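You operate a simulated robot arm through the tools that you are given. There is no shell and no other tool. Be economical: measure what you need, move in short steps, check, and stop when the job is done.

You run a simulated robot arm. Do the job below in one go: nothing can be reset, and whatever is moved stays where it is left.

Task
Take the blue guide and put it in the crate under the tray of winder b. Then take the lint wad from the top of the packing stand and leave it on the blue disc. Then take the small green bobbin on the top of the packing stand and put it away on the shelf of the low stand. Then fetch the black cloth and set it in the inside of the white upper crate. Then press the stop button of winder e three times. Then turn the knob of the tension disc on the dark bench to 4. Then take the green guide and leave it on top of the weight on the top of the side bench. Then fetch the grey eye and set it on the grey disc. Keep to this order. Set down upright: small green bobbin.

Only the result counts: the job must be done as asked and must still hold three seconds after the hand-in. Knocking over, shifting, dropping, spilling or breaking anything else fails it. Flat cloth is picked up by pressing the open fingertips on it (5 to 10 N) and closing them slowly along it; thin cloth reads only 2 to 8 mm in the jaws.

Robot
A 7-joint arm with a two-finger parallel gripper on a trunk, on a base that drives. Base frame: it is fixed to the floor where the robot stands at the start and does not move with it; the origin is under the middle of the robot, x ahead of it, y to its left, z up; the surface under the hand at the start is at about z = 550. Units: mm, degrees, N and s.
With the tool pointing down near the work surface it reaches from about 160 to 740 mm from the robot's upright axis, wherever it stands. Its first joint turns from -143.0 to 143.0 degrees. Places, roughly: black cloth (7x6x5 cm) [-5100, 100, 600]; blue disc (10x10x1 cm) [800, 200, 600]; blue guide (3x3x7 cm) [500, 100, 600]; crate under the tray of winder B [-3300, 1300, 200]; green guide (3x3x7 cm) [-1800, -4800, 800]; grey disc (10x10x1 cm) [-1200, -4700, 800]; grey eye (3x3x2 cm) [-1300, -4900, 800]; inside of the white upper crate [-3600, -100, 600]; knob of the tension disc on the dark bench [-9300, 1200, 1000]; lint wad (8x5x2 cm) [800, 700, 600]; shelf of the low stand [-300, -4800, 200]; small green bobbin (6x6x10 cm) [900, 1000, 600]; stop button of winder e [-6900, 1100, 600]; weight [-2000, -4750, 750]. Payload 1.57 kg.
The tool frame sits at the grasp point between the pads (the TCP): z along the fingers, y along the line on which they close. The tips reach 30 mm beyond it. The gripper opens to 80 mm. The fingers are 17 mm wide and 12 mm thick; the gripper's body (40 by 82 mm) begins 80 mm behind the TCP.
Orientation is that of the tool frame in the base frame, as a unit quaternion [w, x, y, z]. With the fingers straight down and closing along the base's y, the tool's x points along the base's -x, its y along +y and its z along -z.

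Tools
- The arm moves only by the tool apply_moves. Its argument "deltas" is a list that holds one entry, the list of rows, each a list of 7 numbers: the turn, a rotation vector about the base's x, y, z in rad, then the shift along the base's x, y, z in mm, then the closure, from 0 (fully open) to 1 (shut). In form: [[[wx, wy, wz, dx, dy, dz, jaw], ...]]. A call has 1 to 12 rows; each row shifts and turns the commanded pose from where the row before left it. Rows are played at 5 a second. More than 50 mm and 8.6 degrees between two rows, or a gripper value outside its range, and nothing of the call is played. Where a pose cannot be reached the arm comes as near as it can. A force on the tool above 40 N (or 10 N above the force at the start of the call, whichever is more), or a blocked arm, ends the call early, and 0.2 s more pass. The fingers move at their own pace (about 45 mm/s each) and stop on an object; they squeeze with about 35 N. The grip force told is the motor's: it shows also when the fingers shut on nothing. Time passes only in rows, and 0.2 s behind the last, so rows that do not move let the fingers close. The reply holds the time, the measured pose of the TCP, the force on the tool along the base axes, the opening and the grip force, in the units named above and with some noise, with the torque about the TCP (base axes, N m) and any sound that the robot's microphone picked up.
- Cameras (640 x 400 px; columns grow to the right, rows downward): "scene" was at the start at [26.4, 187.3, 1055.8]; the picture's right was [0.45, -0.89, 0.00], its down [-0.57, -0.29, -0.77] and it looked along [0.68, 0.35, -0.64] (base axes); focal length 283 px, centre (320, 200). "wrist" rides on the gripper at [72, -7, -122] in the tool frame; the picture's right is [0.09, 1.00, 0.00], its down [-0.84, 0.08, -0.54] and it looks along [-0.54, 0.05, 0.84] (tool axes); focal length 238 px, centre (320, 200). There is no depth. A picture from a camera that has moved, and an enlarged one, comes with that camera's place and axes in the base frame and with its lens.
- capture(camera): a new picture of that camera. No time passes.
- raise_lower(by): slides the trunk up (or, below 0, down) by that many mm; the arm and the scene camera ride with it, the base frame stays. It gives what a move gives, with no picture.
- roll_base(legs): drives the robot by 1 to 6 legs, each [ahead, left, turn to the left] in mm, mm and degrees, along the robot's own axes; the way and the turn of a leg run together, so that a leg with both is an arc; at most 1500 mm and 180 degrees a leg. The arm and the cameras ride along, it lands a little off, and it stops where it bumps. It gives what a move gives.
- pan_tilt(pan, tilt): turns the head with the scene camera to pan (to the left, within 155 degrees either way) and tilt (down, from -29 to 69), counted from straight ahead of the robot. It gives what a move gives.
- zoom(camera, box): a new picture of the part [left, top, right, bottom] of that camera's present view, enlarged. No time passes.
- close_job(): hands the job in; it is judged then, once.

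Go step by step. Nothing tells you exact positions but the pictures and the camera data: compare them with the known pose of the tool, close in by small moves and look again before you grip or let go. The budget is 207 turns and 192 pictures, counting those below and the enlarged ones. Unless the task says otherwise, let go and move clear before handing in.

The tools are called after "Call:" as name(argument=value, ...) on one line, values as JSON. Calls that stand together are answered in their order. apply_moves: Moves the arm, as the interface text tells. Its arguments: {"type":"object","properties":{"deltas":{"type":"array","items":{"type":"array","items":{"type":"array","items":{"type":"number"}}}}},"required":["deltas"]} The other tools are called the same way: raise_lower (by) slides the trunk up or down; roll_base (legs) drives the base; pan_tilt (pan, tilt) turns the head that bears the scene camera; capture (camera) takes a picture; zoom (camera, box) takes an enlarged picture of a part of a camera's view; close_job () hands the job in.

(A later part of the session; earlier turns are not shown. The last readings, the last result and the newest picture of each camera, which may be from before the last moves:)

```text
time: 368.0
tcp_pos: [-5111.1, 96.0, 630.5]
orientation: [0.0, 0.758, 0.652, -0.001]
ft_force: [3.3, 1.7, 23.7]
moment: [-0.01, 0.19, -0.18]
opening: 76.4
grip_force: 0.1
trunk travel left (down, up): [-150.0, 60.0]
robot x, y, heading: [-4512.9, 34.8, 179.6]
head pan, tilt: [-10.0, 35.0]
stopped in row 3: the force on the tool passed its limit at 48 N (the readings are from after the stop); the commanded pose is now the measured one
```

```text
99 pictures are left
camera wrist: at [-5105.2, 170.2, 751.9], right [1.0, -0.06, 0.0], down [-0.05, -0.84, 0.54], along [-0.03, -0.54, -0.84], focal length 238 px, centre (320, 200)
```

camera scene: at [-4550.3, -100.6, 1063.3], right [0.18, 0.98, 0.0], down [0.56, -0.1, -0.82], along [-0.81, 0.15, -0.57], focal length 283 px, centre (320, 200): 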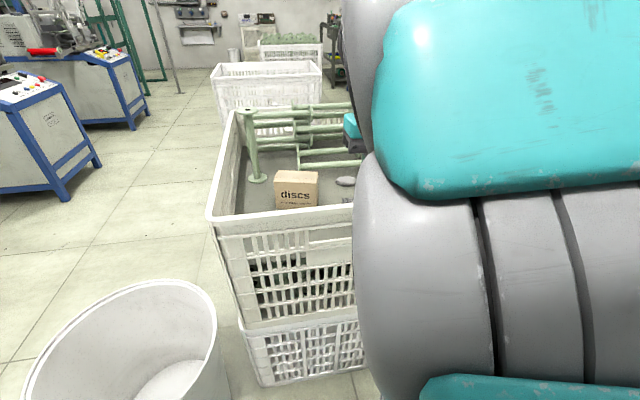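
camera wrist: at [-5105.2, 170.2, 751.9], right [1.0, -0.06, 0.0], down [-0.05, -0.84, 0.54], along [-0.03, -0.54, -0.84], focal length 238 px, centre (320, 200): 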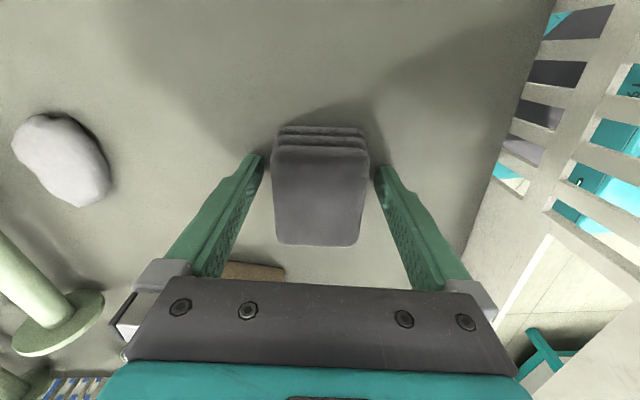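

The tips reached the crate's inner floor at z≈600. Lift 4 mm and close on the bundle.

Call:
apply_moves(deltas=[[[0, 0, 0, 2, 0, 4, 0.05], [0, 0, 0, 0, 0, 0, 0.2], [0, 0, 0, 0, 0, 0, 0.3], [0, 0, 0, 0, 0, 0, 0.4], [0, 0, 0, 0, 0, 0, 0.6], [0, 0, 0, 0, 0, 0, 1], [0, 0, 0, 0, 0, 0, 1], [0, 0, 0, 0, 0, 0, 1]]])

Call:
apply_moves(deltas=[[[0, 0, 0, 0, 0, 20, 1], [0, 0, 0, 0, 0, 30, 1], [0, 0, 0, 0, 0, 0, 1]]])

Call:
capture(camera="wrist")

```text
time: 369.8
tcp_pos: [-5107.9, 97.9, 632.0]
orientation: [0.002, 0.758, 0.652, 0.001]
ft_force: [-0.4, 0.0, -0.2]
moment: [-0.04, 0.02, -0.01]
opening: 55.4
grip_force: 34.9
trunk travel left (down, up): [-150.0, 60.0]
robot x, y, heading: [-4514.7, 36.2, 179.8]
head pan, tilt: [-10.0, 35.0]
```

```text
time: 370.6
tcp_pos: [-5108.6, 96.8, 680.1]
orientation: [0.001, 0.758, 0.652, 0.002]
ft_force: [0.5, 0.2, -0.4]
moment: [-0.03, -0.03, 0.02]
opening: 55.6
grip_force: 35.8
trunk travel left (down, up): [-150.0, 60.0]
robot x, y, heading: [-4514.0, 38.5, 179.8]
head pan, tilt: [-10.0, 35.0]
```

```text
98 pictures are left
camera wrist: at [-5102.7, 169.2, 802.0], right [1.0, -0.06, 0.01], down [-0.05, -0.84, 0.54], along [-0.03, -0.54, -0.84], focal length 238 px, centre (320, 200)
```

wrist: 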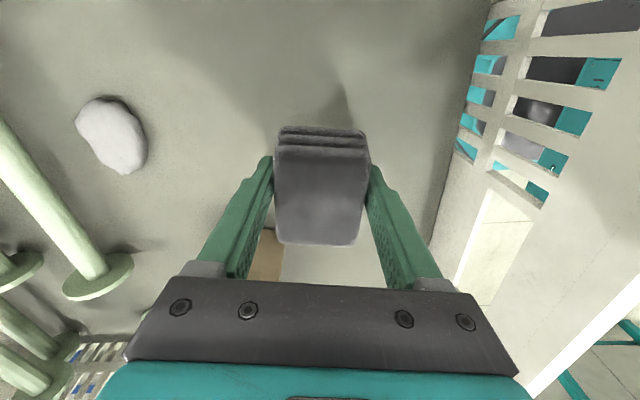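

The bundle is held. Raising the trunk and arm to clear the rim, then retracting.

Call:
raise_lower(by=60)

Call:
apply_moves(deltas=[[[0, 0, 0, 0, 0, 25, 1], [0, 0, 0, 0, 0, 25, 1], [0, 0, 0, 30, -8, 10, 1], [0, 0, 0, 40, -8, 10, 1], [0, 0, 0, 40, -8, 15, 1], [0, 0, 0, 40, -10, 15, 1], [0, 0, 0, 40, -10, 10, 1], [0, 0, 0, 35, -10, 10, 1], [0, 0, 0, 0, 0, 0, 1]]])

Call:
capture(camera="wrist")

```text
time: 371.6
tcp_pos: [-5106.6, 95.0, 740.5]
orientation: [0.0, 0.758, 0.652, 0.002]
ft_force: [0.2, -0.7, -0.6]
moment: [0.01, 0.01, -0.02]
opening: 55.6
grip_force: 34.6
trunk travel left (down, up): [-210.0, 0.0]
robot x, y, heading: [-4514.3, 30.7, 179.9]
head pan, tilt: [-10.0, 35.0]
```

```text
time: 373.6
tcp_pos: [-4882.6, 41.0, 862.6]
orientation: [0.001, 0.758, 0.652, 0.003]
ft_force: [-0.6, 0.5, -0.1]
moment: [0.04, 0.02, 0.0]
opening: 55.0
grip_force: 35.3
trunk travel left (down, up): [-210.0, 0.0]
robot x, y, heading: [-4511.3, 33.5, 179.6]
head pan, tilt: [-10.0, 35.0]
```

```text
97 pictures are left
camera wrist: at [-4878.0, 114.4, 983.3], right [1.0, -0.06, 0.0], down [-0.05, -0.84, 0.54], along [-0.03, -0.54, -0.84], focal length 238 px, centre (320, 200)
```

wrist: 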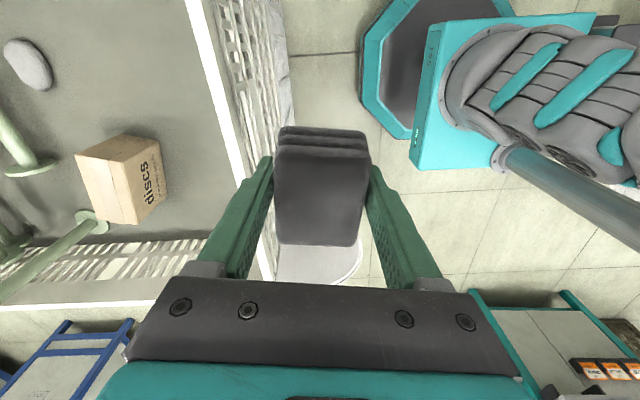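

Now out of the gap and along the lane to the south side of the white upper crate.

Call:
roll_base(legs=[[0, 0, -89.7], [-780, -65, 0], [-20, -900, 0]])

Call:
pan_tilt(pan=-10, tilt=35)

Call:
capture(camera="scene")

Call:
capture(camera="wrist")

```text
time: 385.9
tcp_pos: [-3528.4, -371.7, 861.4]
orientation: [0.002, 0.998, -0.063, 0.0]
ft_force: [0.3, 0.0, -0.5]
moment: [0.01, -0.01, 0.0]
opening: 55.2
grip_force: 35.2
trunk travel left (down, up): [-210.0, 0.0]
robot x, y, heading: [-3524.5, -741.8, 91.0]
head pan, tilt: [-10.0, 35.0]
```

```text
time: 386.5
tcp_pos: [-3527.4, -372.6, 861.3]
orientation: [0.002, 0.998, -0.063, 0.0]
ft_force: [-0.4, -0.5, 0.2]
moment: [0.0, 0.01, 0.02]
opening: 55.0
grip_force: 35.1
trunk travel left (down, up): [-210.0, 0.0]
robot x, y, heading: [-3527.2, -746.4, 91.1]
head pan, tilt: [-10.0, 35.0]
```

```text
96 pictures are left
camera scene: at [-3659.4, -709.3, 1123.3], right [0.99, -0.15, 0.0], down [-0.09, -0.57, -0.82], along [0.13, 0.81, -0.57], focal length 283 px, centre (320, 200)
```

scene: 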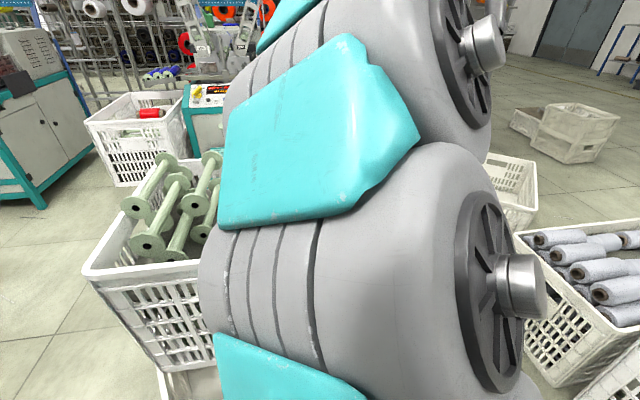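

```text
95 pictures are left
camera wrist: at [-3454.6, -373.1, 983.2], right [-0.03, -1.0, 0.0], down [-0.84, 0.03, 0.54], along [-0.54, 0.02, -0.84], focal length 238 px, centre (320, 200)
```

wrist: 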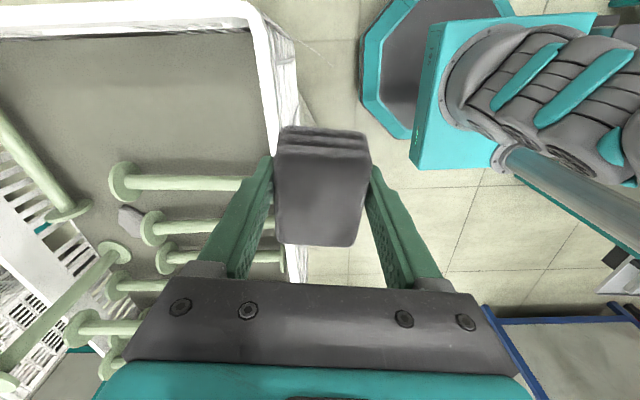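

The free floor is on the east side of the crate (x -3600…-3465). Moving the cloth over [-3545, -140].

Call:
apply_moves(deltas=[[[0, 0, 0, -3, 39, -8, 1], [0, 0, 0, -3, 39, -8, 1], [0, 0, 0, -3, 39, -10, 1], [0, 0, 0, -3, 39, -12, 1], [0, 0, 0, -3, 39, -12, 1], [0, 0, 0, -2, 38, -12, 1], [0, 0, 0, 0, 0, 0, 1]]])

Call:
capture(camera="wrist")

```text
time: 388.1
tcp_pos: [-3543.8, -139.3, 800.0]
orientation: [0.002, 0.998, -0.063, 0.0]
ft_force: [-0.6, 0.2, -0.9]
moment: [0.0, 0.0, 0.0]
opening: 55.3
grip_force: 35.2
trunk travel left (down, up): [-210.0, 0.0]
robot x, y, heading: [-3525.0, -739.5, 91.1]
head pan, tilt: [-10.0, 35.0]
```

```text
94 pictures are left
camera wrist: at [-3471.5, -139.8, 921.6], right [-0.03, -1.0, 0.0], down [-0.84, 0.03, 0.54], along [-0.54, 0.02, -0.84], focal length 238 px, centre (320, 200)
```

wrist: 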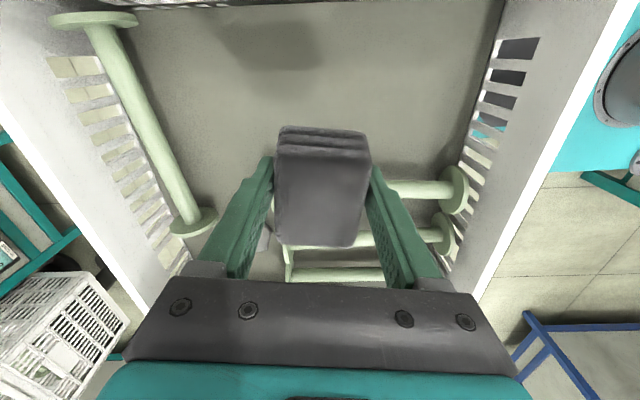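

Call:
apply_moves(deltas=[[[0, 0, 0, 3, 0, -40, 1], [0, 0, 0, 3, 0, -40, 1], [0, 0, 0, 0, 0, -40, 1], [0, 0, 0, 0, 0, -20, 1], [0, 0, 0, 0, 0, 0, 1]]])

Call:
capture(camera="wrist")

```text
time: 389.2
tcp_pos: [-3538.9, -138.8, 669.6]
orientation: [-0.003, 0.998, -0.064, 0.0]
ft_force: [0.2, -6.5, 25.1]
moment: [-0.97, 0.05, -0.04]
opening: 55.4
grip_force: 34.8
trunk travel left (down, up): [-210.0, 0.0]
robot x, y, heading: [-3527.1, -742.4, 91.4]
head pan, tilt: [-10.0, 35.0]
stopped in row 5: the force on the tool passed its limit at 66 N (the readings are from after the stop); the commanded pose is now the measured one
```

```text
93 pictures are left
camera wrist: at [-3466.1, -141.5, 792.1], right [-0.04, -1.0, -0.01], down [-0.84, 0.03, 0.54], along [-0.54, 0.03, -0.84], focal length 238 px, centre (320, 200)
```

wrist: 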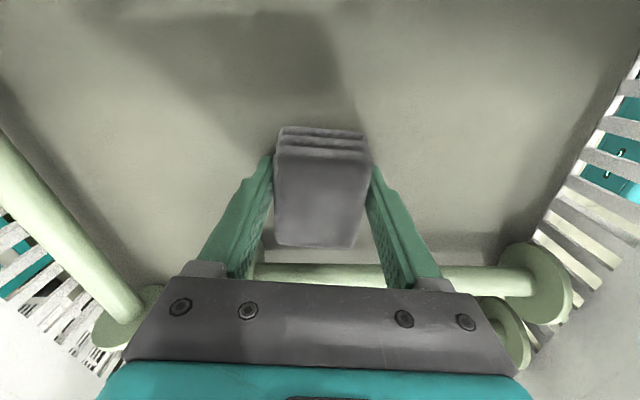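

The bundle has met the crate floor (z≈637 here). Checking closely before release.

Call:
zoom(camera="wrist", box=[160, 110, 480, 310])

```text
2.00 times, centred on (320, 210) of wrist
camera zoom: at [-3466.1, -141.5, 792.1], right [-0.04, -1.0, -0.01], down [-0.84, 0.03, 0.54], along [-0.54, 0.03, -0.84], focal length 477 px, centre (320, 180)
```

zoom: 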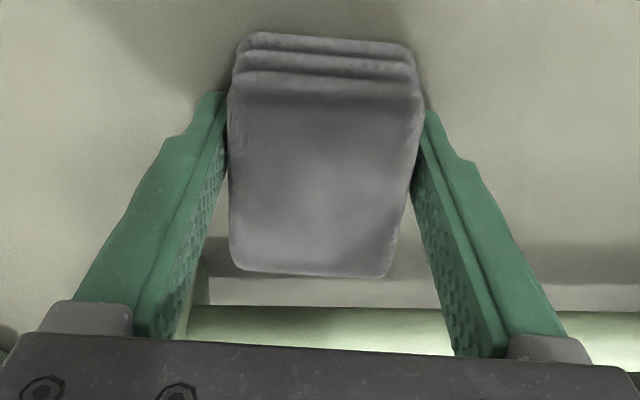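

Call:
apply_moves(deltas=[[[0, 0, 0, 0, 0, 1, 1], [0, 0, 0, 0, 0, 0, 0.25], [0, 0, 0, 0, 0, 0, 0.1], [0, 0, 0, 0, 0, 0, 0], [0, 0, 0, 0, 0, 0, 0], [0, 0, 0, 0, 0, 15, 0], [0, 0, 0, 0, 0, 30, 0], [0, 0, 0, 0, 0, 40, 0], [0, 0, 0, 0, 0, 40, 0], [0, 0, 0, 0, 0, 0, 0]]])

Call:
capture(camera="wrist")

```text
time: 390.1
tcp_pos: [-3538.0, -135.5, 669.6]
orientation: [-0.007, 0.998, -0.064, 0.0]
ft_force: [1.9, 15.4, 16.5]
moment: [-0.19, -0.03, 0.01]
opening: 66.4
grip_force: 0.1
trunk travel left (down, up): [-210.0, 0.0]
robot x, y, heading: [-3524.0, -742.4, 90.9]
head pan, tilt: [-10.0, 35.0]
stopped in row 4: the force on the tool passed its limit at 41 N (the readings are from after the stop); the commanded pose is now the measured one
```

```text
91 pictures are left
camera wrist: at [-3465.7, -139.3, 792.4], right [-0.04, -1.0, -0.01], down [-0.84, 0.02, 0.54], along [-0.54, 0.03, -0.84], focal length 238 px, centre (320, 200)
```

wrist: 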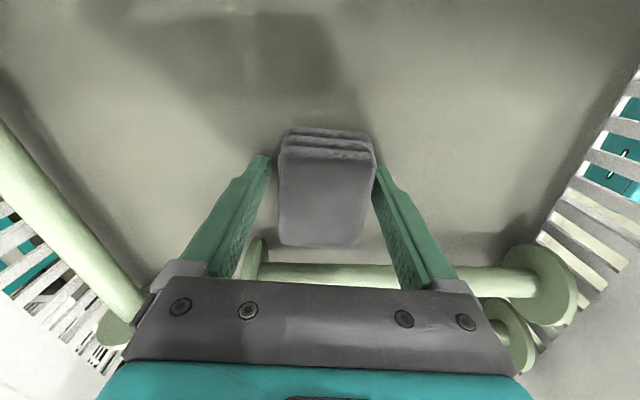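

Opening is 66 mm, enough; residual side force is probably fingertip friction on the floor. Lift straight up at this opening.

Call:
apply_moves(deltas=[[[0, 0, 0, 0, 0, 4, 0.17], [0, 0, 0, 0, 0, 6, 0.17], [0, 0, 0, 0, 0, 0, 0.17]]])

Call:
capture(camera="wrist")

```text
time: 390.9
tcp_pos: [-3538.8, -137.0, 680.5]
orientation: [-0.005, 0.998, -0.064, 0.0]
ft_force: [0.2, -1.1, -0.2]
moment: [0.02, 0.01, 0.01]
opening: 66.0
grip_force: 0.1
trunk travel left (down, up): [-210.0, 0.0]
robot x, y, heading: [-3521.1, -740.2, 90.9]
head pan, tilt: [-10.0, 35.0]
```

```text
90 pictures are left
camera wrist: at [-3465.8, -139.9, 801.9], right [-0.04, -1.0, -0.01], down [-0.84, 0.03, 0.54], along [-0.54, 0.03, -0.84], focal length 238 px, centre (320, 200)
```

wrist: 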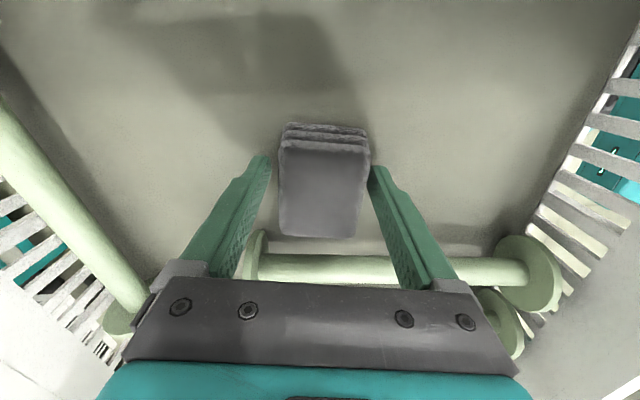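

Released. Rising and retracting.

Call:
apply_moves(deltas=[[[0, 0, 0, 0, 0, 30, 0.17], [0, 0, 0, 0, 0, 40, 0.17], [0, 0, 0, 0, 0, 40, 0.17], [0, 0, 0, 0, -30, 20, 0.17], [0, 0, 0, 0, -45, 15, 0.17], [0, 0, 0, 0, -45, 15, 0.17], [0, 0, 0, 0, -45, 10, 0.17], [0, 0, 0, 0, -45, 5, 0.17], [0, 0, 0, 0, -25, 0, 0.17], [0, 0, 0, 0, 0, 0, 0.17]]])

Call:
capture(camera="wrist")

```text
time: 393.1
tcp_pos: [-3539.4, -372.2, 854.7]
orientation: [-0.005, 0.998, -0.064, 0.0]
ft_force: [-0.3, -0.5, 0.1]
moment: [0.0, 0.01, 0.0]
opening: 66.5
grip_force: 0.2
trunk travel left (down, up): [-210.0, 0.0]
robot x, y, heading: [-3524.6, -745.0, 91.0]
head pan, tilt: [-10.0, 35.0]
```

```text
89 pictures are left
camera wrist: at [-3466.0, -374.7, 977.2], right [-0.04, -1.0, -0.01], down [-0.84, 0.02, 0.54], along [-0.54, 0.03, -0.84], focal length 238 px, centre (320, 200)
```

wrist: 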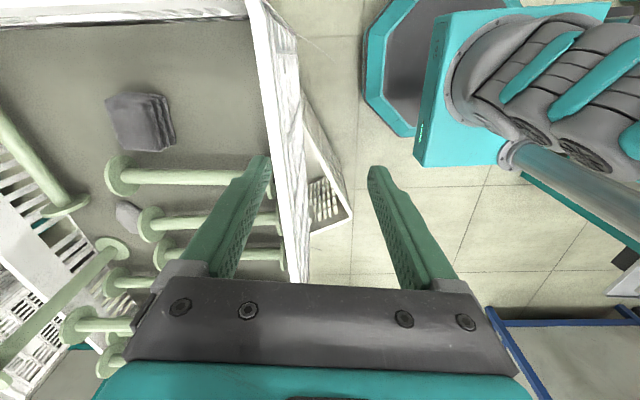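

The cloth lies inside the white upper crate. Now reset the tool orientation and drive through the gap to the north lane toward winder e at [-6900, 1100].

Call:
apply_moves(deltas=[[[0, 0, -0.1431, 0, 0, 0, 1], [0, 0, -0.1431, 0, 0, 0, 1], [0, 0, -0.1431, 0, 0, 0, 1], [0, 0, -0.1431, 0, 0, 0, 1], [0, 0, -0.1431, 0, 0, 0, 1], [0, 0, -0.1431, 0, 0, 0, 1], [0, 0, -0.1431, 0, 0, 0, 1], [0, 0, -0.1431, 0, 0, 0, 1], [0, 0, -0.1431, 0, 0, 0, 1], [0, 0, -0.1431, 0, 0, 0, 1], [0, 0, 0, 0, 0, 0, 1]]])

Call:
roll_base(legs=[[0, 0, -1], [20, 930, 0], [850, 20, 0]])

Call:
pan_tilt(pan=75, tilt=25)

Call:
capture(camera="scene")

Call:
capture(camera="wrist")

```text
time: 395.5
tcp_pos: [-3539.0, -371.9, 854.5]
orientation: [-0.004, 0.711, -0.704, 0.002]
ft_force: [-0.4, 0.2, 0.7]
moment: [-0.02, -0.02, 0.01]
opening: 0.0
grip_force: 21.5
trunk travel left (down, up): [-210.0, 0.0]
robot x, y, heading: [-3521.0, -742.9, 91.4]
head pan, tilt: [-10.0, 35.0]
```

```text
time: 404.8
tcp_pos: [-4458.9, 502.4, 854.5]
orientation: [0.003, -0.698, 0.716, -0.003]
ft_force: [-0.9, -0.2, 0.2]
moment: [0.02, -0.03, -0.01]
opening: 0.1
grip_force: 21.1
trunk travel left (down, up): [-210.0, 0.0]
robot x, y, heading: [-4459.3, 135.6, 88.9]
head pan, tilt: [-10.0, 35.0]
```

```text
time: 406.4
tcp_pos: [-4460.5, 502.9, 853.8]
orientation: [0.004, -0.698, 0.716, -0.003]
ft_force: [0.4, 0.1, 0.2]
moment: [0.02, 0.03, -0.02]
opening: 0.0
grip_force: 21.7
trunk travel left (down, up): [-210.0, 0.0]
robot x, y, heading: [-4458.0, 129.6, 88.9]
head pan, tilt: [75.0, 25.0]
```

```text
88 pictures are left
camera scene: at [-4699.3, 109.7, 1139.1], right [0.28, 0.96, 0.0], down [0.41, -0.12, -0.91], along [-0.87, 0.25, -0.42], focal length 283 px, centre (320, 200)
```

scene: 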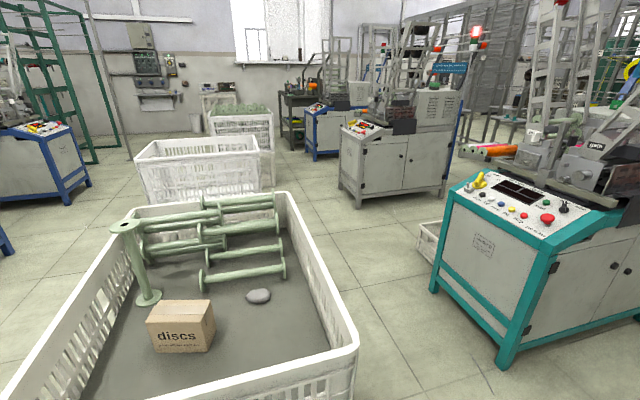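

```text
87 pictures are left
camera wrist: at [-4455.8, 431.5, 976.0], right [-1.0, -0.07, -0.01], down [-0.06, 0.84, 0.54], along [-0.03, 0.54, -0.84], focal length 238 px, centre (320, 200)
```

wrist: 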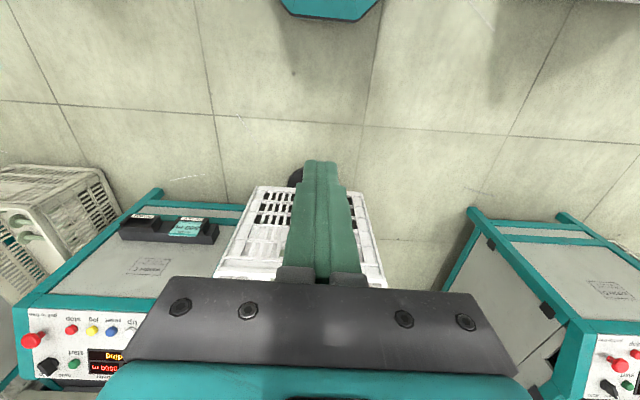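

Winder e should be the grey one at x≈-6950. I'll turn to face west and go along y≈640 in the north lane.

Call:
roll_base(legs=[[0, 50, 0], [0, 0, 91], [50, -320, 0], [340, -190, 0], [1300, 0, 0]])

Call:
pan_tilt(pan=0, tilt=25)

Call:
capture(camera="scene")

Call:
capture(camera="wrist")

```text
time: 421.0
tcp_pos: [-6519.2, 706.6, 854.3]
orientation: [-0.004, 1.0, -0.02, -0.001]
ft_force: [0.0, 0.6, -0.3]
moment: [0.01, 0.0, 0.02]
opening: 0.3
grip_force: 21.3
trunk travel left (down, up): [-210.0, 0.0]
robot x, y, heading: [-6150.3, 702.3, 177.9]
head pan, tilt: [75.0, 25.0]
```

```text
time: 422.4
tcp_pos: [-6518.6, 706.7, 853.3]
orientation: [-0.004, 1.0, -0.02, -0.001]
ft_force: [-0.4, -0.3, 0.5]
moment: [0.01, 0.0, 0.03]
opening: 0.1
grip_force: 21.5
trunk travel left (down, up): [-210.0, 0.0]
robot x, y, heading: [-6147.1, 698.5, 177.8]
head pan, tilt: [0.0, 25.0]
```

```text
86 pictures are left
camera scene: at [-6196.1, 551.4, 1139.1], right [0.03, 1.0, 0.0], down [0.42, -0.01, -0.91], along [-0.91, 0.03, -0.42], focal length 283 px, centre (320, 200)
```

scene: 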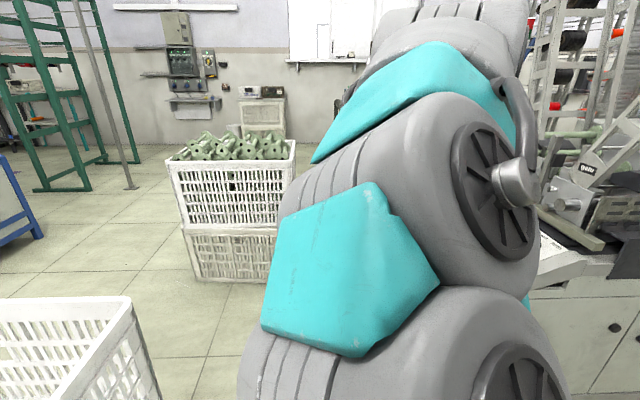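

```text
85 pictures are left
camera wrist: at [-6446.0, 710.7, 976.0], right [0.05, -1.0, -0.01], down [-0.84, -0.05, 0.54], along [-0.54, -0.02, -0.84], focal length 238 px, centre (320, 200)
```

wrist: 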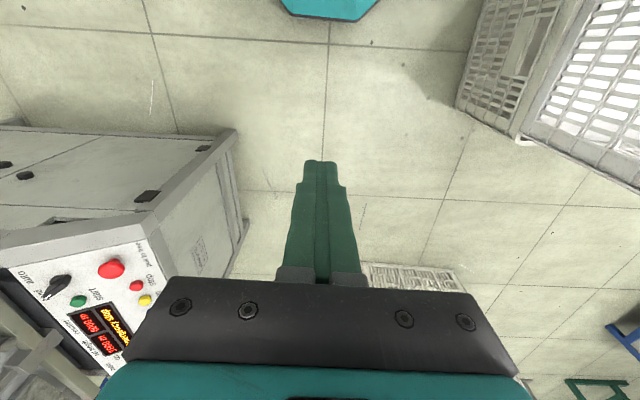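

Winder e's panel is on my right. I'll move to the gap between stacks and face it (heading 90).

Call:
roll_base(legs=[[0, 0, 2.2], [650, 30, 0], [200, 190, 0], [0, 0, -90]])

Call:
pan_tilt(pan=0, tilt=35)

Call:
capture(camera="scene")

Call:
capture(camera="wrist")

```text
time: 431.8
tcp_pos: [-6999.7, 845.7, 854.1]
orientation: [0.004, -0.706, 0.708, -0.003]
ft_force: [-0.2, -0.2, 0.0]
moment: [0.02, 0.04, 0.01]
opening: 0.0
grip_force: 20.7
trunk travel left (down, up): [-210.0, 0.0]
robot x, y, heading: [-6992.0, 476.3, 90.4]
head pan, tilt: [0.0, 25.0]
```

```text
time: 432.5
tcp_pos: [-7000.4, 845.5, 854.5]
orientation: [0.004, -0.707, 0.708, -0.003]
ft_force: [0.2, 0.1, 0.1]
moment: [0.01, 0.01, -0.01]
opening: 0.0
grip_force: 21.7
trunk travel left (down, up): [-210.0, 0.0]
robot x, y, heading: [-6990.8, 475.7, 90.1]
head pan, tilt: [0.0, 35.0]
```

```text
84 pictures are left
camera scene: at [-7141.1, 511.9, 1123.4], right [1.0, 0.0, 0.0], down [0.0, -0.57, -0.82], along [0.0, 0.82, -0.57], focal length 283 px, centre (320, 200)
```

scene: 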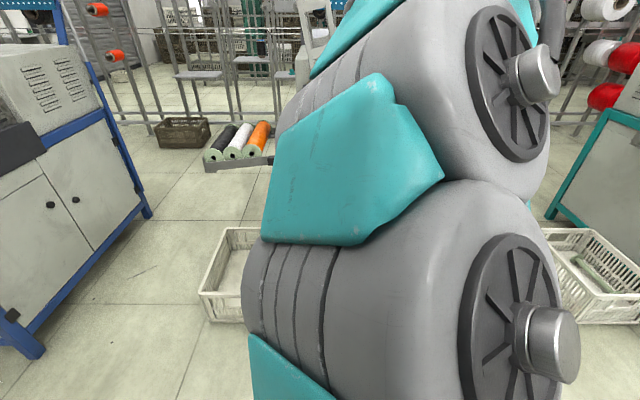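

```text
83 pictures are left
camera wrist: at [-6994.1, 775.0, 976.0], right [-1.0, -0.09, -0.01], down [-0.08, 0.84, 0.54], along [-0.04, 0.54, -0.84], focal length 238 px, centre (320, 200)
```

wrist: 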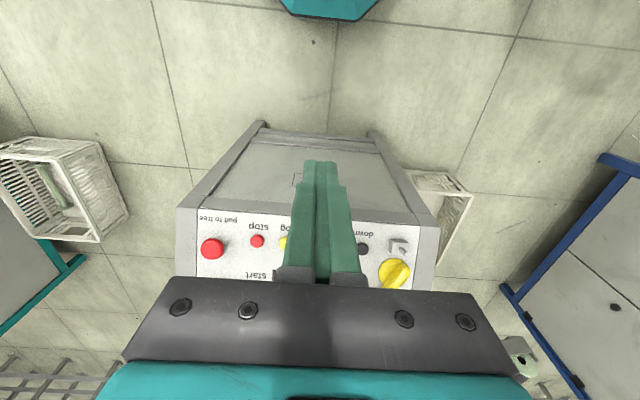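

Call:
zoom(camera="wrist", box=[170, 150, 440, 300])

```text
2.37 times, centred on (305, 225) of wrist
camera zoom: at [-6994.1, 775.0, 976.0], right [-1.0, -0.09, -0.01], down [-0.08, 0.84, 0.54], along [-0.04, 0.54, -0.84], focal length 565 px, centre (356, 141)
```

zoom: 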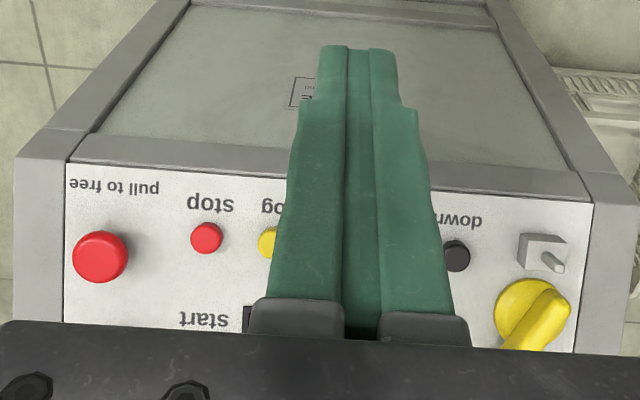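

Stop is near [-6899, 1094, ~640]. I'll move toward it to refine with a second view.

Call:
apply_moves(deltas=[[[0, 0, 0, 40, 10, -10, 1], [0, 0, 0, 40, 10, -10, 1], [0, 0, 0, 20, 20, -10, 1], [0, 0, 0, 0, 40, -20, 1], [0, 0, 0, 0, 0, 0, 1]]])

Call:
capture(camera="wrist")

Call:
pan_tilt(pan=-15, tilt=30)

Call:
capture(camera="scene")

```text
time: 433.7
tcp_pos: [-6902.0, 926.5, 803.1]
orientation: [0.004, -0.706, 0.708, -0.003]
ft_force: [0.2, -0.1, 0.1]
moment: [-0.04, -0.03, -0.02]
opening: 0.3
grip_force: 21.4
trunk travel left (down, up): [-210.0, 0.0]
robot x, y, heading: [-6988.5, 478.2, 90.4]
head pan, tilt: [0.0, 35.0]
```

```text
81 pictures are left
camera wrist: at [-6895.0, 855.4, 924.6], right [-1.0, -0.09, -0.01], down [-0.08, 0.84, 0.54], along [-0.04, 0.54, -0.84], focal length 238 px, centre (320, 200)
```

wrist: 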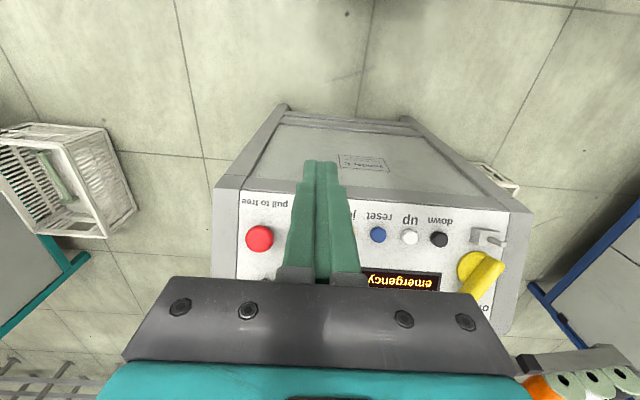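

```text
time: 434.5
tcp_pos: [-6901.5, 925.0, 802.8]
orientation: [0.004, -0.706, 0.708, -0.002]
ft_force: [1.3, -0.8, 0.4]
moment: [0.0, 0.01, 0.01]
opening: 0.0
grip_force: 21.5
trunk travel left (down, up): [-210.0, 0.0]
robot x, y, heading: [-6991.6, 475.2, 90.3]
head pan, tilt: [-15.0, 30.0]
```

```text
80 pictures are left
camera scene: at [-7117.7, 511.3, 1131.1], right [0.97, -0.25, 0.0], down [-0.13, -0.48, -0.87], along [0.22, 0.84, -0.5], focal length 283 px, centre (320, 200)
```

scene: 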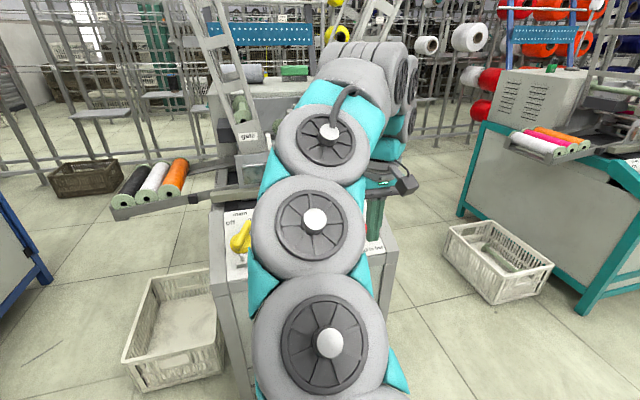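

Triangulated: stop button top ≈ [-6902, 1085, 650], panel sloping ~30°. I'll tilt the tool ~23° forward and hover 40 mm off it.

Call:
apply_moves(deltas=[[[0.1, 0, 0, 0, 33, -22, 1], [0.1, 0, 0, 0, 33, -22, 1], [0.1, 0, 0, 0, 33, -22, 1], [0.1, 0, 0, 0, 33, -22, 1], [0, 0, 0, 0, 0, 0, 1]]])

Call:
capture(camera="wrist")

Call:
zoom(camera="scene", box=[330, 150, 430, 290])

```text
time: 435.7
tcp_pos: [-6900.3, 1057.6, 715.2]
orientation: [0.145, -0.692, 0.694, 0.138]
ft_force: [0.3, -0.9, -0.8]
moment: [-0.03, -0.04, 0.02]
opening: 0.0
grip_force: 21.7
trunk travel left (down, up): [-210.0, 0.0]
robot x, y, heading: [-6989.5, 471.7, 89.9]
head pan, tilt: [-15.0, 30.0]
```

```text
79 pictures are left
camera wrist: at [-6894.4, 944.6, 798.7], right [-1.0, -0.08, -0.04], down [-0.08, 0.56, 0.83], along [-0.04, 0.83, -0.56], focal length 238 px, centre (320, 200)
```

wrist: 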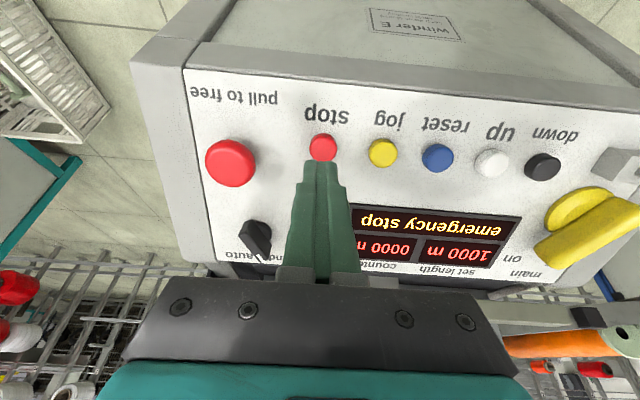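

```text
2.86 times, centred on (380, 220) of scene
camera zoom: at [-7117.6, 511.3, 1131.1], right [0.97, -0.25, 0.0], down [-0.13, -0.48, -0.87], along [0.22, 0.84, -0.5], focal length 808 px, centre (149, 143)
```

zoom: 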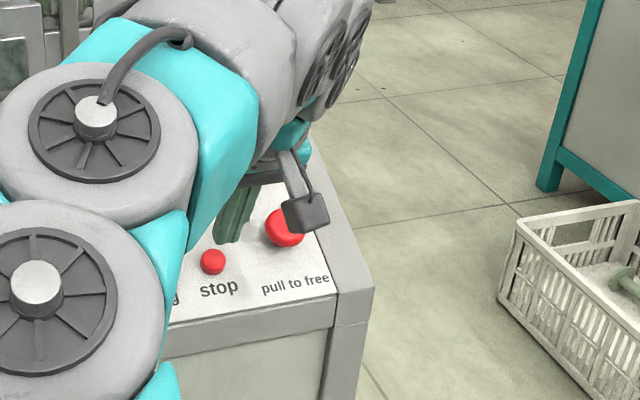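

Winder E is confirmed by its label, and all views agree on the stop button at [-6903, 1085, 650]. Approach along the tool axis.

Call:
apply_moves(deltas=[[[0, 0, 0, -2, 6, -14, 1], [0, 0, 0, 0, 6, -14, 1], [0, 0, 0, 0, 1.6, -3.7, 1], [0, 0, 0, 0, 0, 0, 1]]])

Call:
apply_moves(deltas=[[[0, 0, 0, 0, 0.8, -1.9, 1], [0, 0, 0, 0, 0.8, -1.9, 1], [0, 0, 0, 0, 0.8, -1.9, 1], [0, 0, 0, 0, 0.8, -1.9, 1], [0, 0, 0, 0, 0, 0, 1]]])

Call:
capture(camera="wrist")

```text
time: 436.7
tcp_pos: [-6901.2, 1070.3, 684.2]
orientation: [0.143, -0.691, 0.695, 0.138]
ft_force: [0.6, -0.2, 0.1]
moment: [0.04, 0.03, 0.0]
opening: 0.0
grip_force: 21.3
trunk travel left (down, up): [-210.0, 0.0]
robot x, y, heading: [-6989.5, 474.2, 90.2]
head pan, tilt: [-15.0, 30.0]
```

```text
time: 437.9
tcp_pos: [-6902.0, 1074.1, 677.1]
orientation: [0.144, -0.692, 0.694, 0.138]
ft_force: [-0.1, -1.1, 3.2]
moment: [0.02, -0.02, 0.02]
opening: 0.0
grip_force: 20.8
trunk travel left (down, up): [-210.0, 0.0]
robot x, y, heading: [-6992.3, 476.6, 90.4]
head pan, tilt: [-15.0, 30.0]
heard: click
```

```text
77 pictures are left
camera wrist: at [-6895.6, 961.8, 761.6], right [-1.0, -0.08, -0.04], down [-0.08, 0.56, 0.83], along [-0.04, 0.83, -0.56], focal length 238 px, centre (320, 200)
```

wrist: 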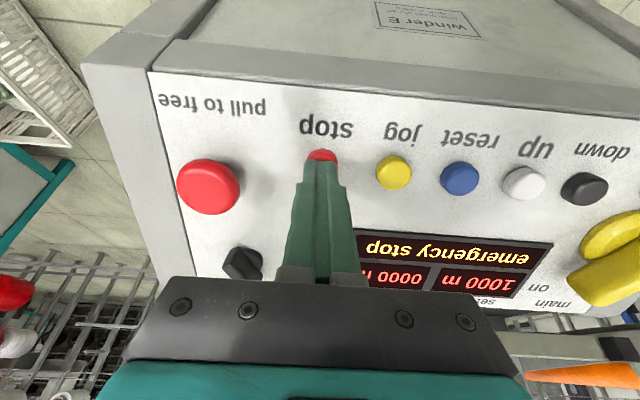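

A click: first press. Back off 12 mm, then press again.

Call:
apply_moves(deltas=[[[0, 0, 0, 0, -4.7, 11, 1], [0, 0, 0, 0, 0, 0, 1], [0, 0, 0, 0, 0, 0, 1]]])

Call:
apply_moves(deltas=[[[0, 0, 0, 0, 2.4, -5.5, 1], [0, 0, 0, 0, 1.5, -3.6, 1], [0, 0, 0, 0, 0.8, -1.9, 1], [0, 0, 0, 0, 0, 0, 1], [0, 0, 0, 0, 0, 0, 1]]])

```text
time: 438.7
tcp_pos: [-6902.4, 1068.5, 688.2]
orientation: [0.143, -0.692, 0.694, 0.138]
ft_force: [-0.1, -0.5, 0.4]
moment: [-0.01, 0.0, -0.01]
opening: 0.0
grip_force: 21.2
trunk travel left (down, up): [-210.0, 0.0]
robot x, y, heading: [-6989.5, 476.0, 90.4]
head pan, tilt: [-15.0, 30.0]
```

```text
time: 439.9
tcp_pos: [-6901.3, 1074.3, 677.3]
orientation: [0.144, -0.692, 0.694, 0.138]
ft_force: [0.0, -1.2, 1.1]
moment: [-0.06, 0.01, -0.01]
opening: 0.0
grip_force: 20.7
trunk travel left (down, up): [-210.0, 0.0]
robot x, y, heading: [-6994.6, 477.6, 90.1]
head pan, tilt: [-15.0, 30.0]
heard: click
```

Second click. Once more.

Call:
apply_moves(deltas=[[[0, 0, 0, 0, -4.7, 11, 1], [0, 0, 0, 0, 0, 0, 1], [0, 0, 0, 0, 0, 0, 1]]])

Call:
apply_moves(deltas=[[[0, 0, 0, 0, 2.4, -5.5, 1], [0, 0, 0, 0, 1.5, -3.6, 1], [0, 0, 0, 0, 0.8, -1.9, 1], [0, 0, 0, 0, 0, 0, 1], [0, 0, 0, 0, 0, 0, 1]]])

```text
time: 440.7
tcp_pos: [-6902.6, 1069.8, 688.4]
orientation: [0.144, -0.692, 0.694, 0.138]
ft_force: [0.3, 0.6, -0.9]
moment: [-0.01, -0.02, 0.0]
opening: 0.0
grip_force: 21.4
trunk travel left (down, up): [-210.0, 0.0]
robot x, y, heading: [-6993.9, 475.6, 90.4]
head pan, tilt: [-15.0, 30.0]
```

```text
time: 441.9
tcp_pos: [-6902.7, 1074.2, 676.9]
orientation: [0.144, -0.692, 0.694, 0.138]
ft_force: [-0.9, -0.7, 1.3]
moment: [-0.01, 0.03, -0.03]
opening: 0.1
grip_force: 20.6
trunk travel left (down, up): [-210.0, 0.0]
robot x, y, heading: [-6988.9, 476.0, 90.3]
head pan, tilt: [-15.0, 30.0]
heard: click
```

Three clicks. Retreating and looking west for the dark bench.

Call:
apply_moves(deltas=[[[0, 0, 0, 0, -16, 37, 1], [-0.1, 0, 0, 0, -33, 22, 1], [-0.1, 0, 0, 0, -33, 22, 1], [-0.1, 0, 0, 0, -33, 22, 1], [-0.1, 0, 0, 0, -33, 22, 1], [0, 0, 0, -40, -20, 20, 1], [0, 0, 0, -40, -20, 20, 1], [0, 0, 0, -20, -30, 10, 1], [0, 0, 0, 0, 0, 0, 1]]])

Call:
pan_tilt(pan=75, tilt=15)

Call:
capture(camera="scene")

```text
time: 443.9
tcp_pos: [-7003.9, 856.9, 852.8]
orientation: [0.004, -0.706, 0.708, -0.002]
ft_force: [-0.4, -0.1, -0.5]
moment: [0.01, 0.02, 0.05]
opening: 0.1
grip_force: 21.7
trunk travel left (down, up): [-210.0, 0.0]
robot x, y, heading: [-6988.0, 474.8, 90.4]
head pan, tilt: [-15.0, 30.0]
```

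```text
time: 445.5
tcp_pos: [-7003.6, 856.8, 852.7]
orientation: [0.004, -0.707, 0.708, -0.003]
ft_force: [-0.4, 1.2, 0.3]
moment: [0.0, 0.02, -0.01]
opening: 0.1
grip_force: 21.3
trunk travel left (down, up): [-210.0, 0.0]
robot x, y, heading: [-6994.5, 473.9, 90.2]
head pan, tilt: [75.0, 15.0]
```

```text
76 pictures are left
camera scene: at [-7231.0, 447.6, 1155.3], right [0.25, 0.97, 0.0], down [0.25, -0.07, -0.97], along [-0.93, 0.25, -0.26], focal length 283 px, centre (320, 200)
```

scene: 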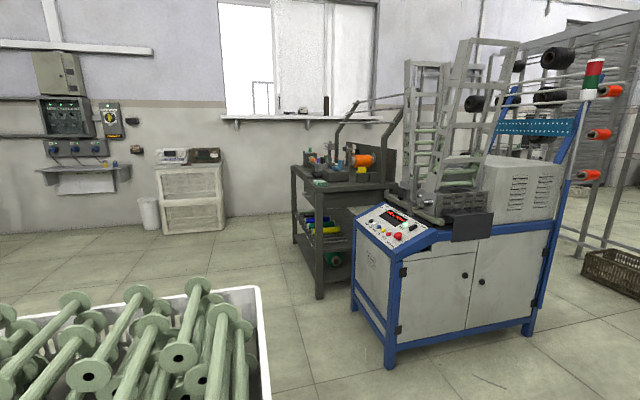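

Call:
zoom(camera="scene", box=[280, 130, 420, 215])

```text
4.57 times, centred on (350, 172) of scene
camera zoom: at [-7231.0, 447.6, 1155.3], right [0.25, 0.97, 0.0], down [0.25, -0.07, -0.97], along [-0.93, 0.25, -0.26], focal length 1293 px, centre (183, 326)
```

zoom: 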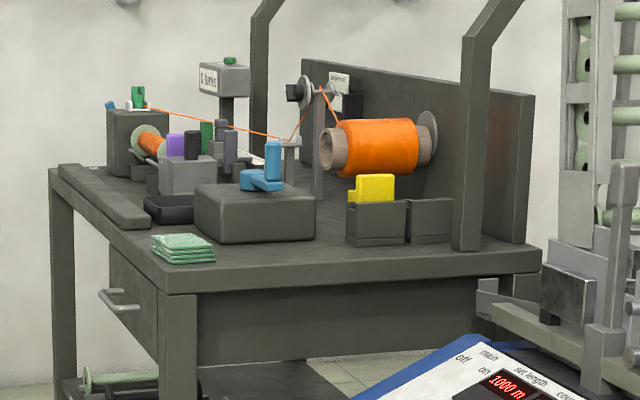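

The tension disc with its black knob faces south over the dark bench (front y≈880). I'll go west along y≈755 between stack 4 and the blue winder.

Call:
roll_base(legs=[[0, 0, 89.7], [350, -275, 0]])

```text
time: 452.0
tcp_pos: [-7725.2, 736.4, 851.8]
orientation: [-0.004, 1.0, 0.0, 0.0]
ft_force: [-0.4, 0.5, -0.2]
moment: [0.03, 0.01, 0.04]
opening: 0.1
grip_force: 21.8
trunk travel left (down, up): [-210.0, 0.0]
robot x, y, heading: [-7342.6, 750.3, -180.0]
head pan, tilt: [75.0, 15.0]
```

Call:
roll_base(legs=[[1000, -5, 0], [0, 0, 0]])

Call:
roll_base(legs=[[500, 130, 0], [450, 130, 0], [0, 0, -90]])

Call:
pan_tilt(pan=-10, tilt=10)

Call:
capture(camera="scene")

Call:
capture(camera="wrist")

```text
time: 457.5
tcp_pos: [-8714.8, 720.6, 851.9]
orientation: [-0.004, 1.0, 0.008, -0.001]
ft_force: [-1.5, 0.5, 0.3]
moment: [-0.01, 0.0, 0.04]
opening: 0.0
grip_force: 21.2
trunk travel left (down, up): [-210.0, 0.0]
robot x, y, heading: [-8331.1, 739.2, -178.4]
head pan, tilt: [75.0, 15.0]
```

```text
time: 466.8
tcp_pos: [-9298.4, 843.6, 852.3]
orientation: [-0.004, 0.709, -0.705, 0.002]
ft_force: [1.1, -0.4, 0.8]
moment: [0.04, 0.02, 0.0]
opening: 0.0
grip_force: 21.1
trunk travel left (down, up): [-210.0, 0.0]
robot x, y, heading: [-9281.5, 465.0, 90.6]
head pan, tilt: [75.0, 15.0]
```

```text
time: 468.4
tcp_pos: [-9297.2, 842.9, 852.5]
orientation: [-0.004, 0.709, -0.705, 0.003]
ft_force: [0.5, -0.2, -0.3]
moment: [0.04, 0.0, 0.03]
opening: 0.0
grip_force: 20.7
trunk travel left (down, up): [-210.0, 0.0]
robot x, y, heading: [-9278.8, 459.0, 90.7]
head pan, tilt: [-10.0, 10.0]
```

```text
74 pictures are left
camera scene: at [-9416.8, 501.0, 1163.5], right [0.99, -0.16, 0.0], down [-0.03, -0.17, -0.98], along [0.16, 0.97, -0.17], focal length 283 px, centre (320, 200)
```

scene: 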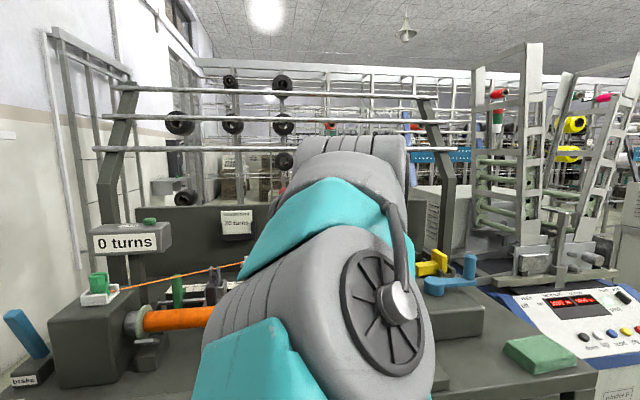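

```text
73 pictures are left
camera wrist: at [-9290.9, 773.2, 974.1], right [-1.0, -0.1, -0.01], down [-0.09, 0.84, 0.54], along [-0.05, 0.54, -0.84], focal length 238 px, centre (320, 200)
```

wrist: 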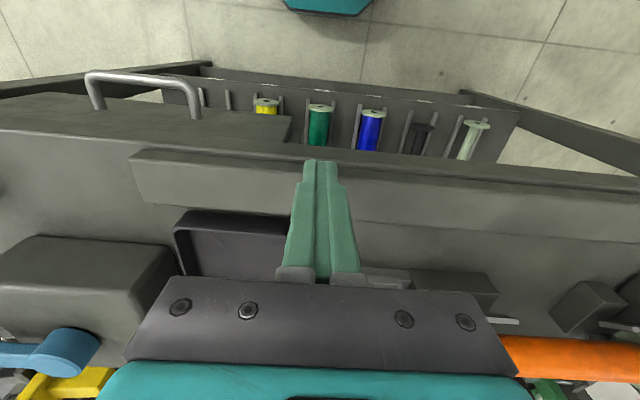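

The arm hides the knob. I'll pitch the tool up to horizontal at about z≈960 and look at the knob with the wrist camera.

Call:
apply_moves(deltas=[[[0.1428, 0, 0, 0, 10, 15, 1], [0.1428, 0, 0, 0, 10, 15, 1], [0.1428, 0, 0, 0, 10, 15, 1], [0.1428, 0, 0, 0, 10, 15, 1], [0.1428, 0, 0, 0, 10, 12, 1], [0.1428, 0, 0, 0, 10, 10, 1], [0.1428, 0, 0, 0, 10, 8, 1], [0.1428, 0, 0, 0, 10, 8, 1], [0.1428, 0, 0, 0, 10, 6, 1], [0.1428, 0, 0, 0, 10, 4, 1], [0.1428, 0, 0, 0, 10, 2, 1], [0, 0, 0, 0, 0, 0, 1]]])

Call:
capture(camera="wrist")

Call:
capture(camera="scene")

```text
time: 470.2
tcp_pos: [-9183.7, 978.6, 814.7]
orientation: [0.247, -0.555, 0.72, 0.335]
ft_force: [-27.7, -10.7, 5.8]
moment: [0.01, 0.06, 0.26]
opening: 0.2
grip_force: 21.4
trunk travel left (down, up): [-210.0, 0.0]
robot x, y, heading: [-9282.4, 459.4, 91.1]
head pan, tilt: [-10.0, 10.0]
stopped in row 9: the force on the tool passed its limit at 128 N (the readings are from after the stop); the commanded pose is now the measured one
```

```text
72 pictures are left
camera wrist: at [-9193.0, 840.3, 840.2], right [-0.99, 0.1, 0.14], down [0.15, 0.13, 0.98], along [0.08, 0.99, -0.14], focal length 238 px, centre (320, 200)
```

wrist: 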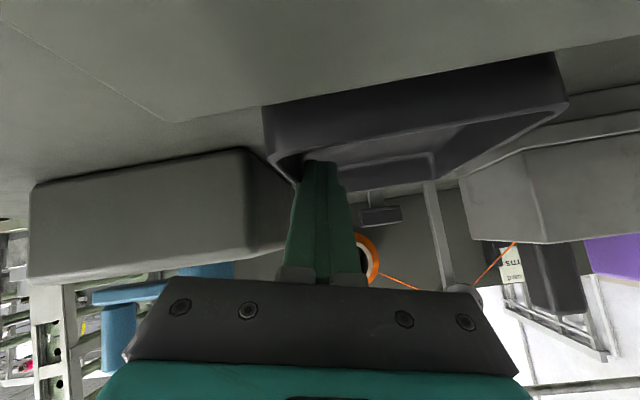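

```text
71 pictures are left
camera scene: at [-9418.9, 499.5, 1163.5], right [0.99, -0.16, 0.0], down [-0.03, -0.17, -0.98], along [0.16, 0.97, -0.17], focal length 283 px, centre (320, 200)
```

scene: 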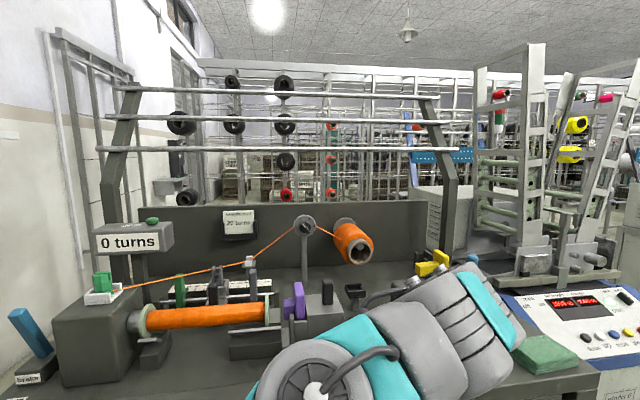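

The arm strayed sideways and touched something at [-9184, 979]. I'll retreat gently toward the robot and re-plan.

Call:
apply_moves(deltas=[[[0, 0, 0, -8, -10, 3, 1], [0, 0, 0, -8, -20, 5, 1], [0, 0, 0, -5, -30, 10, 1], [0, 0, 0, -5, -30, 10, 1], [0, 0, 0, 0, 0, 0, 1]]])

Call:
capture(camera="scene")

Call:
capture(camera="wrist")

```text
time: 470.5
tcp_pos: [-9183.4, 978.3, 812.8]
orientation: [0.245, -0.553, 0.721, 0.339]
ft_force: [-11.2, -4.3, 13.0]
moment: [-0.02, -0.11, -0.03]
opening: 0.0
grip_force: 21.2
trunk travel left (down, up): [-210.0, 0.0]
robot x, y, heading: [-9283.8, 462.8, 90.9]
head pan, tilt: [-10.0, 10.0]
stopped in row 1: the force on the tool passed its limit at 50 N (the readings are from after the stop); the commanded pose is now the measured one
```

```text
70 pictures are left
camera scene: at [-9418.4, 499.4, 1163.6], right [0.99, -0.16, 0.0], down [-0.03, -0.17, -0.98], along [0.15, 0.97, -0.17], focal length 283 px, centre (320, 200)
```

scene: 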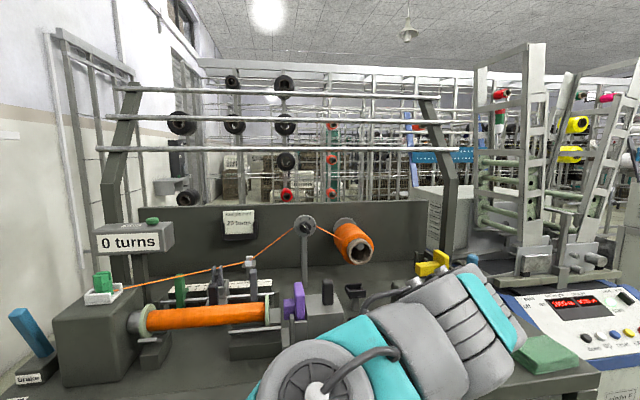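

```text
69 pictures are left
camera wrist: at [-9193.0, 840.6, 838.7], right [-0.98, 0.1, 0.15], down [0.16, 0.13, 0.98], along [0.08, 0.99, -0.14], focal length 238 px, centre (320, 200)
```

wrist: 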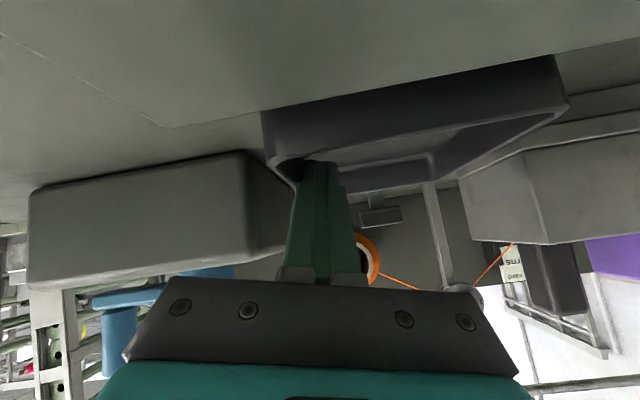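

The fingertip is inside the small dark tray. Lifting straight up first.

Call:
apply_moves(deltas=[[[0, 0, 0, 0, 0, 4, 1], [0, 0, 0, 0, 0, 6, 1], [0, 0, 0, 0, 0, 10, 1], [0, 0, 0, 0, 0, 15, 1], [0, 0, 0, 0, 0, 15, 1], [0, 0, 0, 0, 0, 0, 1]]])

Call:
capture(camera="wrist")

```text
time: 471.9
tcp_pos: [-9180.8, 976.7, 864.5]
orientation: [0.247, -0.552, 0.722, 0.336]
ft_force: [-0.5, 0.6, -0.9]
moment: [0.02, -0.01, 0.01]
opening: 0.1
grip_force: 21.5
trunk travel left (down, up): [-210.0, 0.0]
robot x, y, heading: [-9284.6, 460.8, 91.1]
head pan, tilt: [-10.0, 10.0]
```

```text
68 pictures are left
camera wrist: at [-9191.1, 839.4, 889.2], right [-0.98, 0.11, 0.14], down [0.16, 0.13, 0.98], along [0.09, 0.99, -0.14], focal length 238 px, centre (320, 200)
```

wrist: 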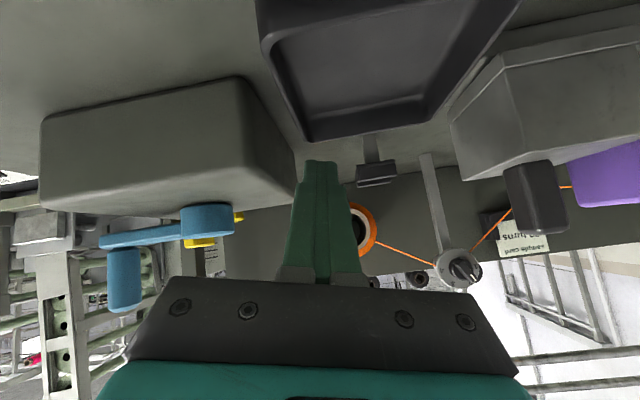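

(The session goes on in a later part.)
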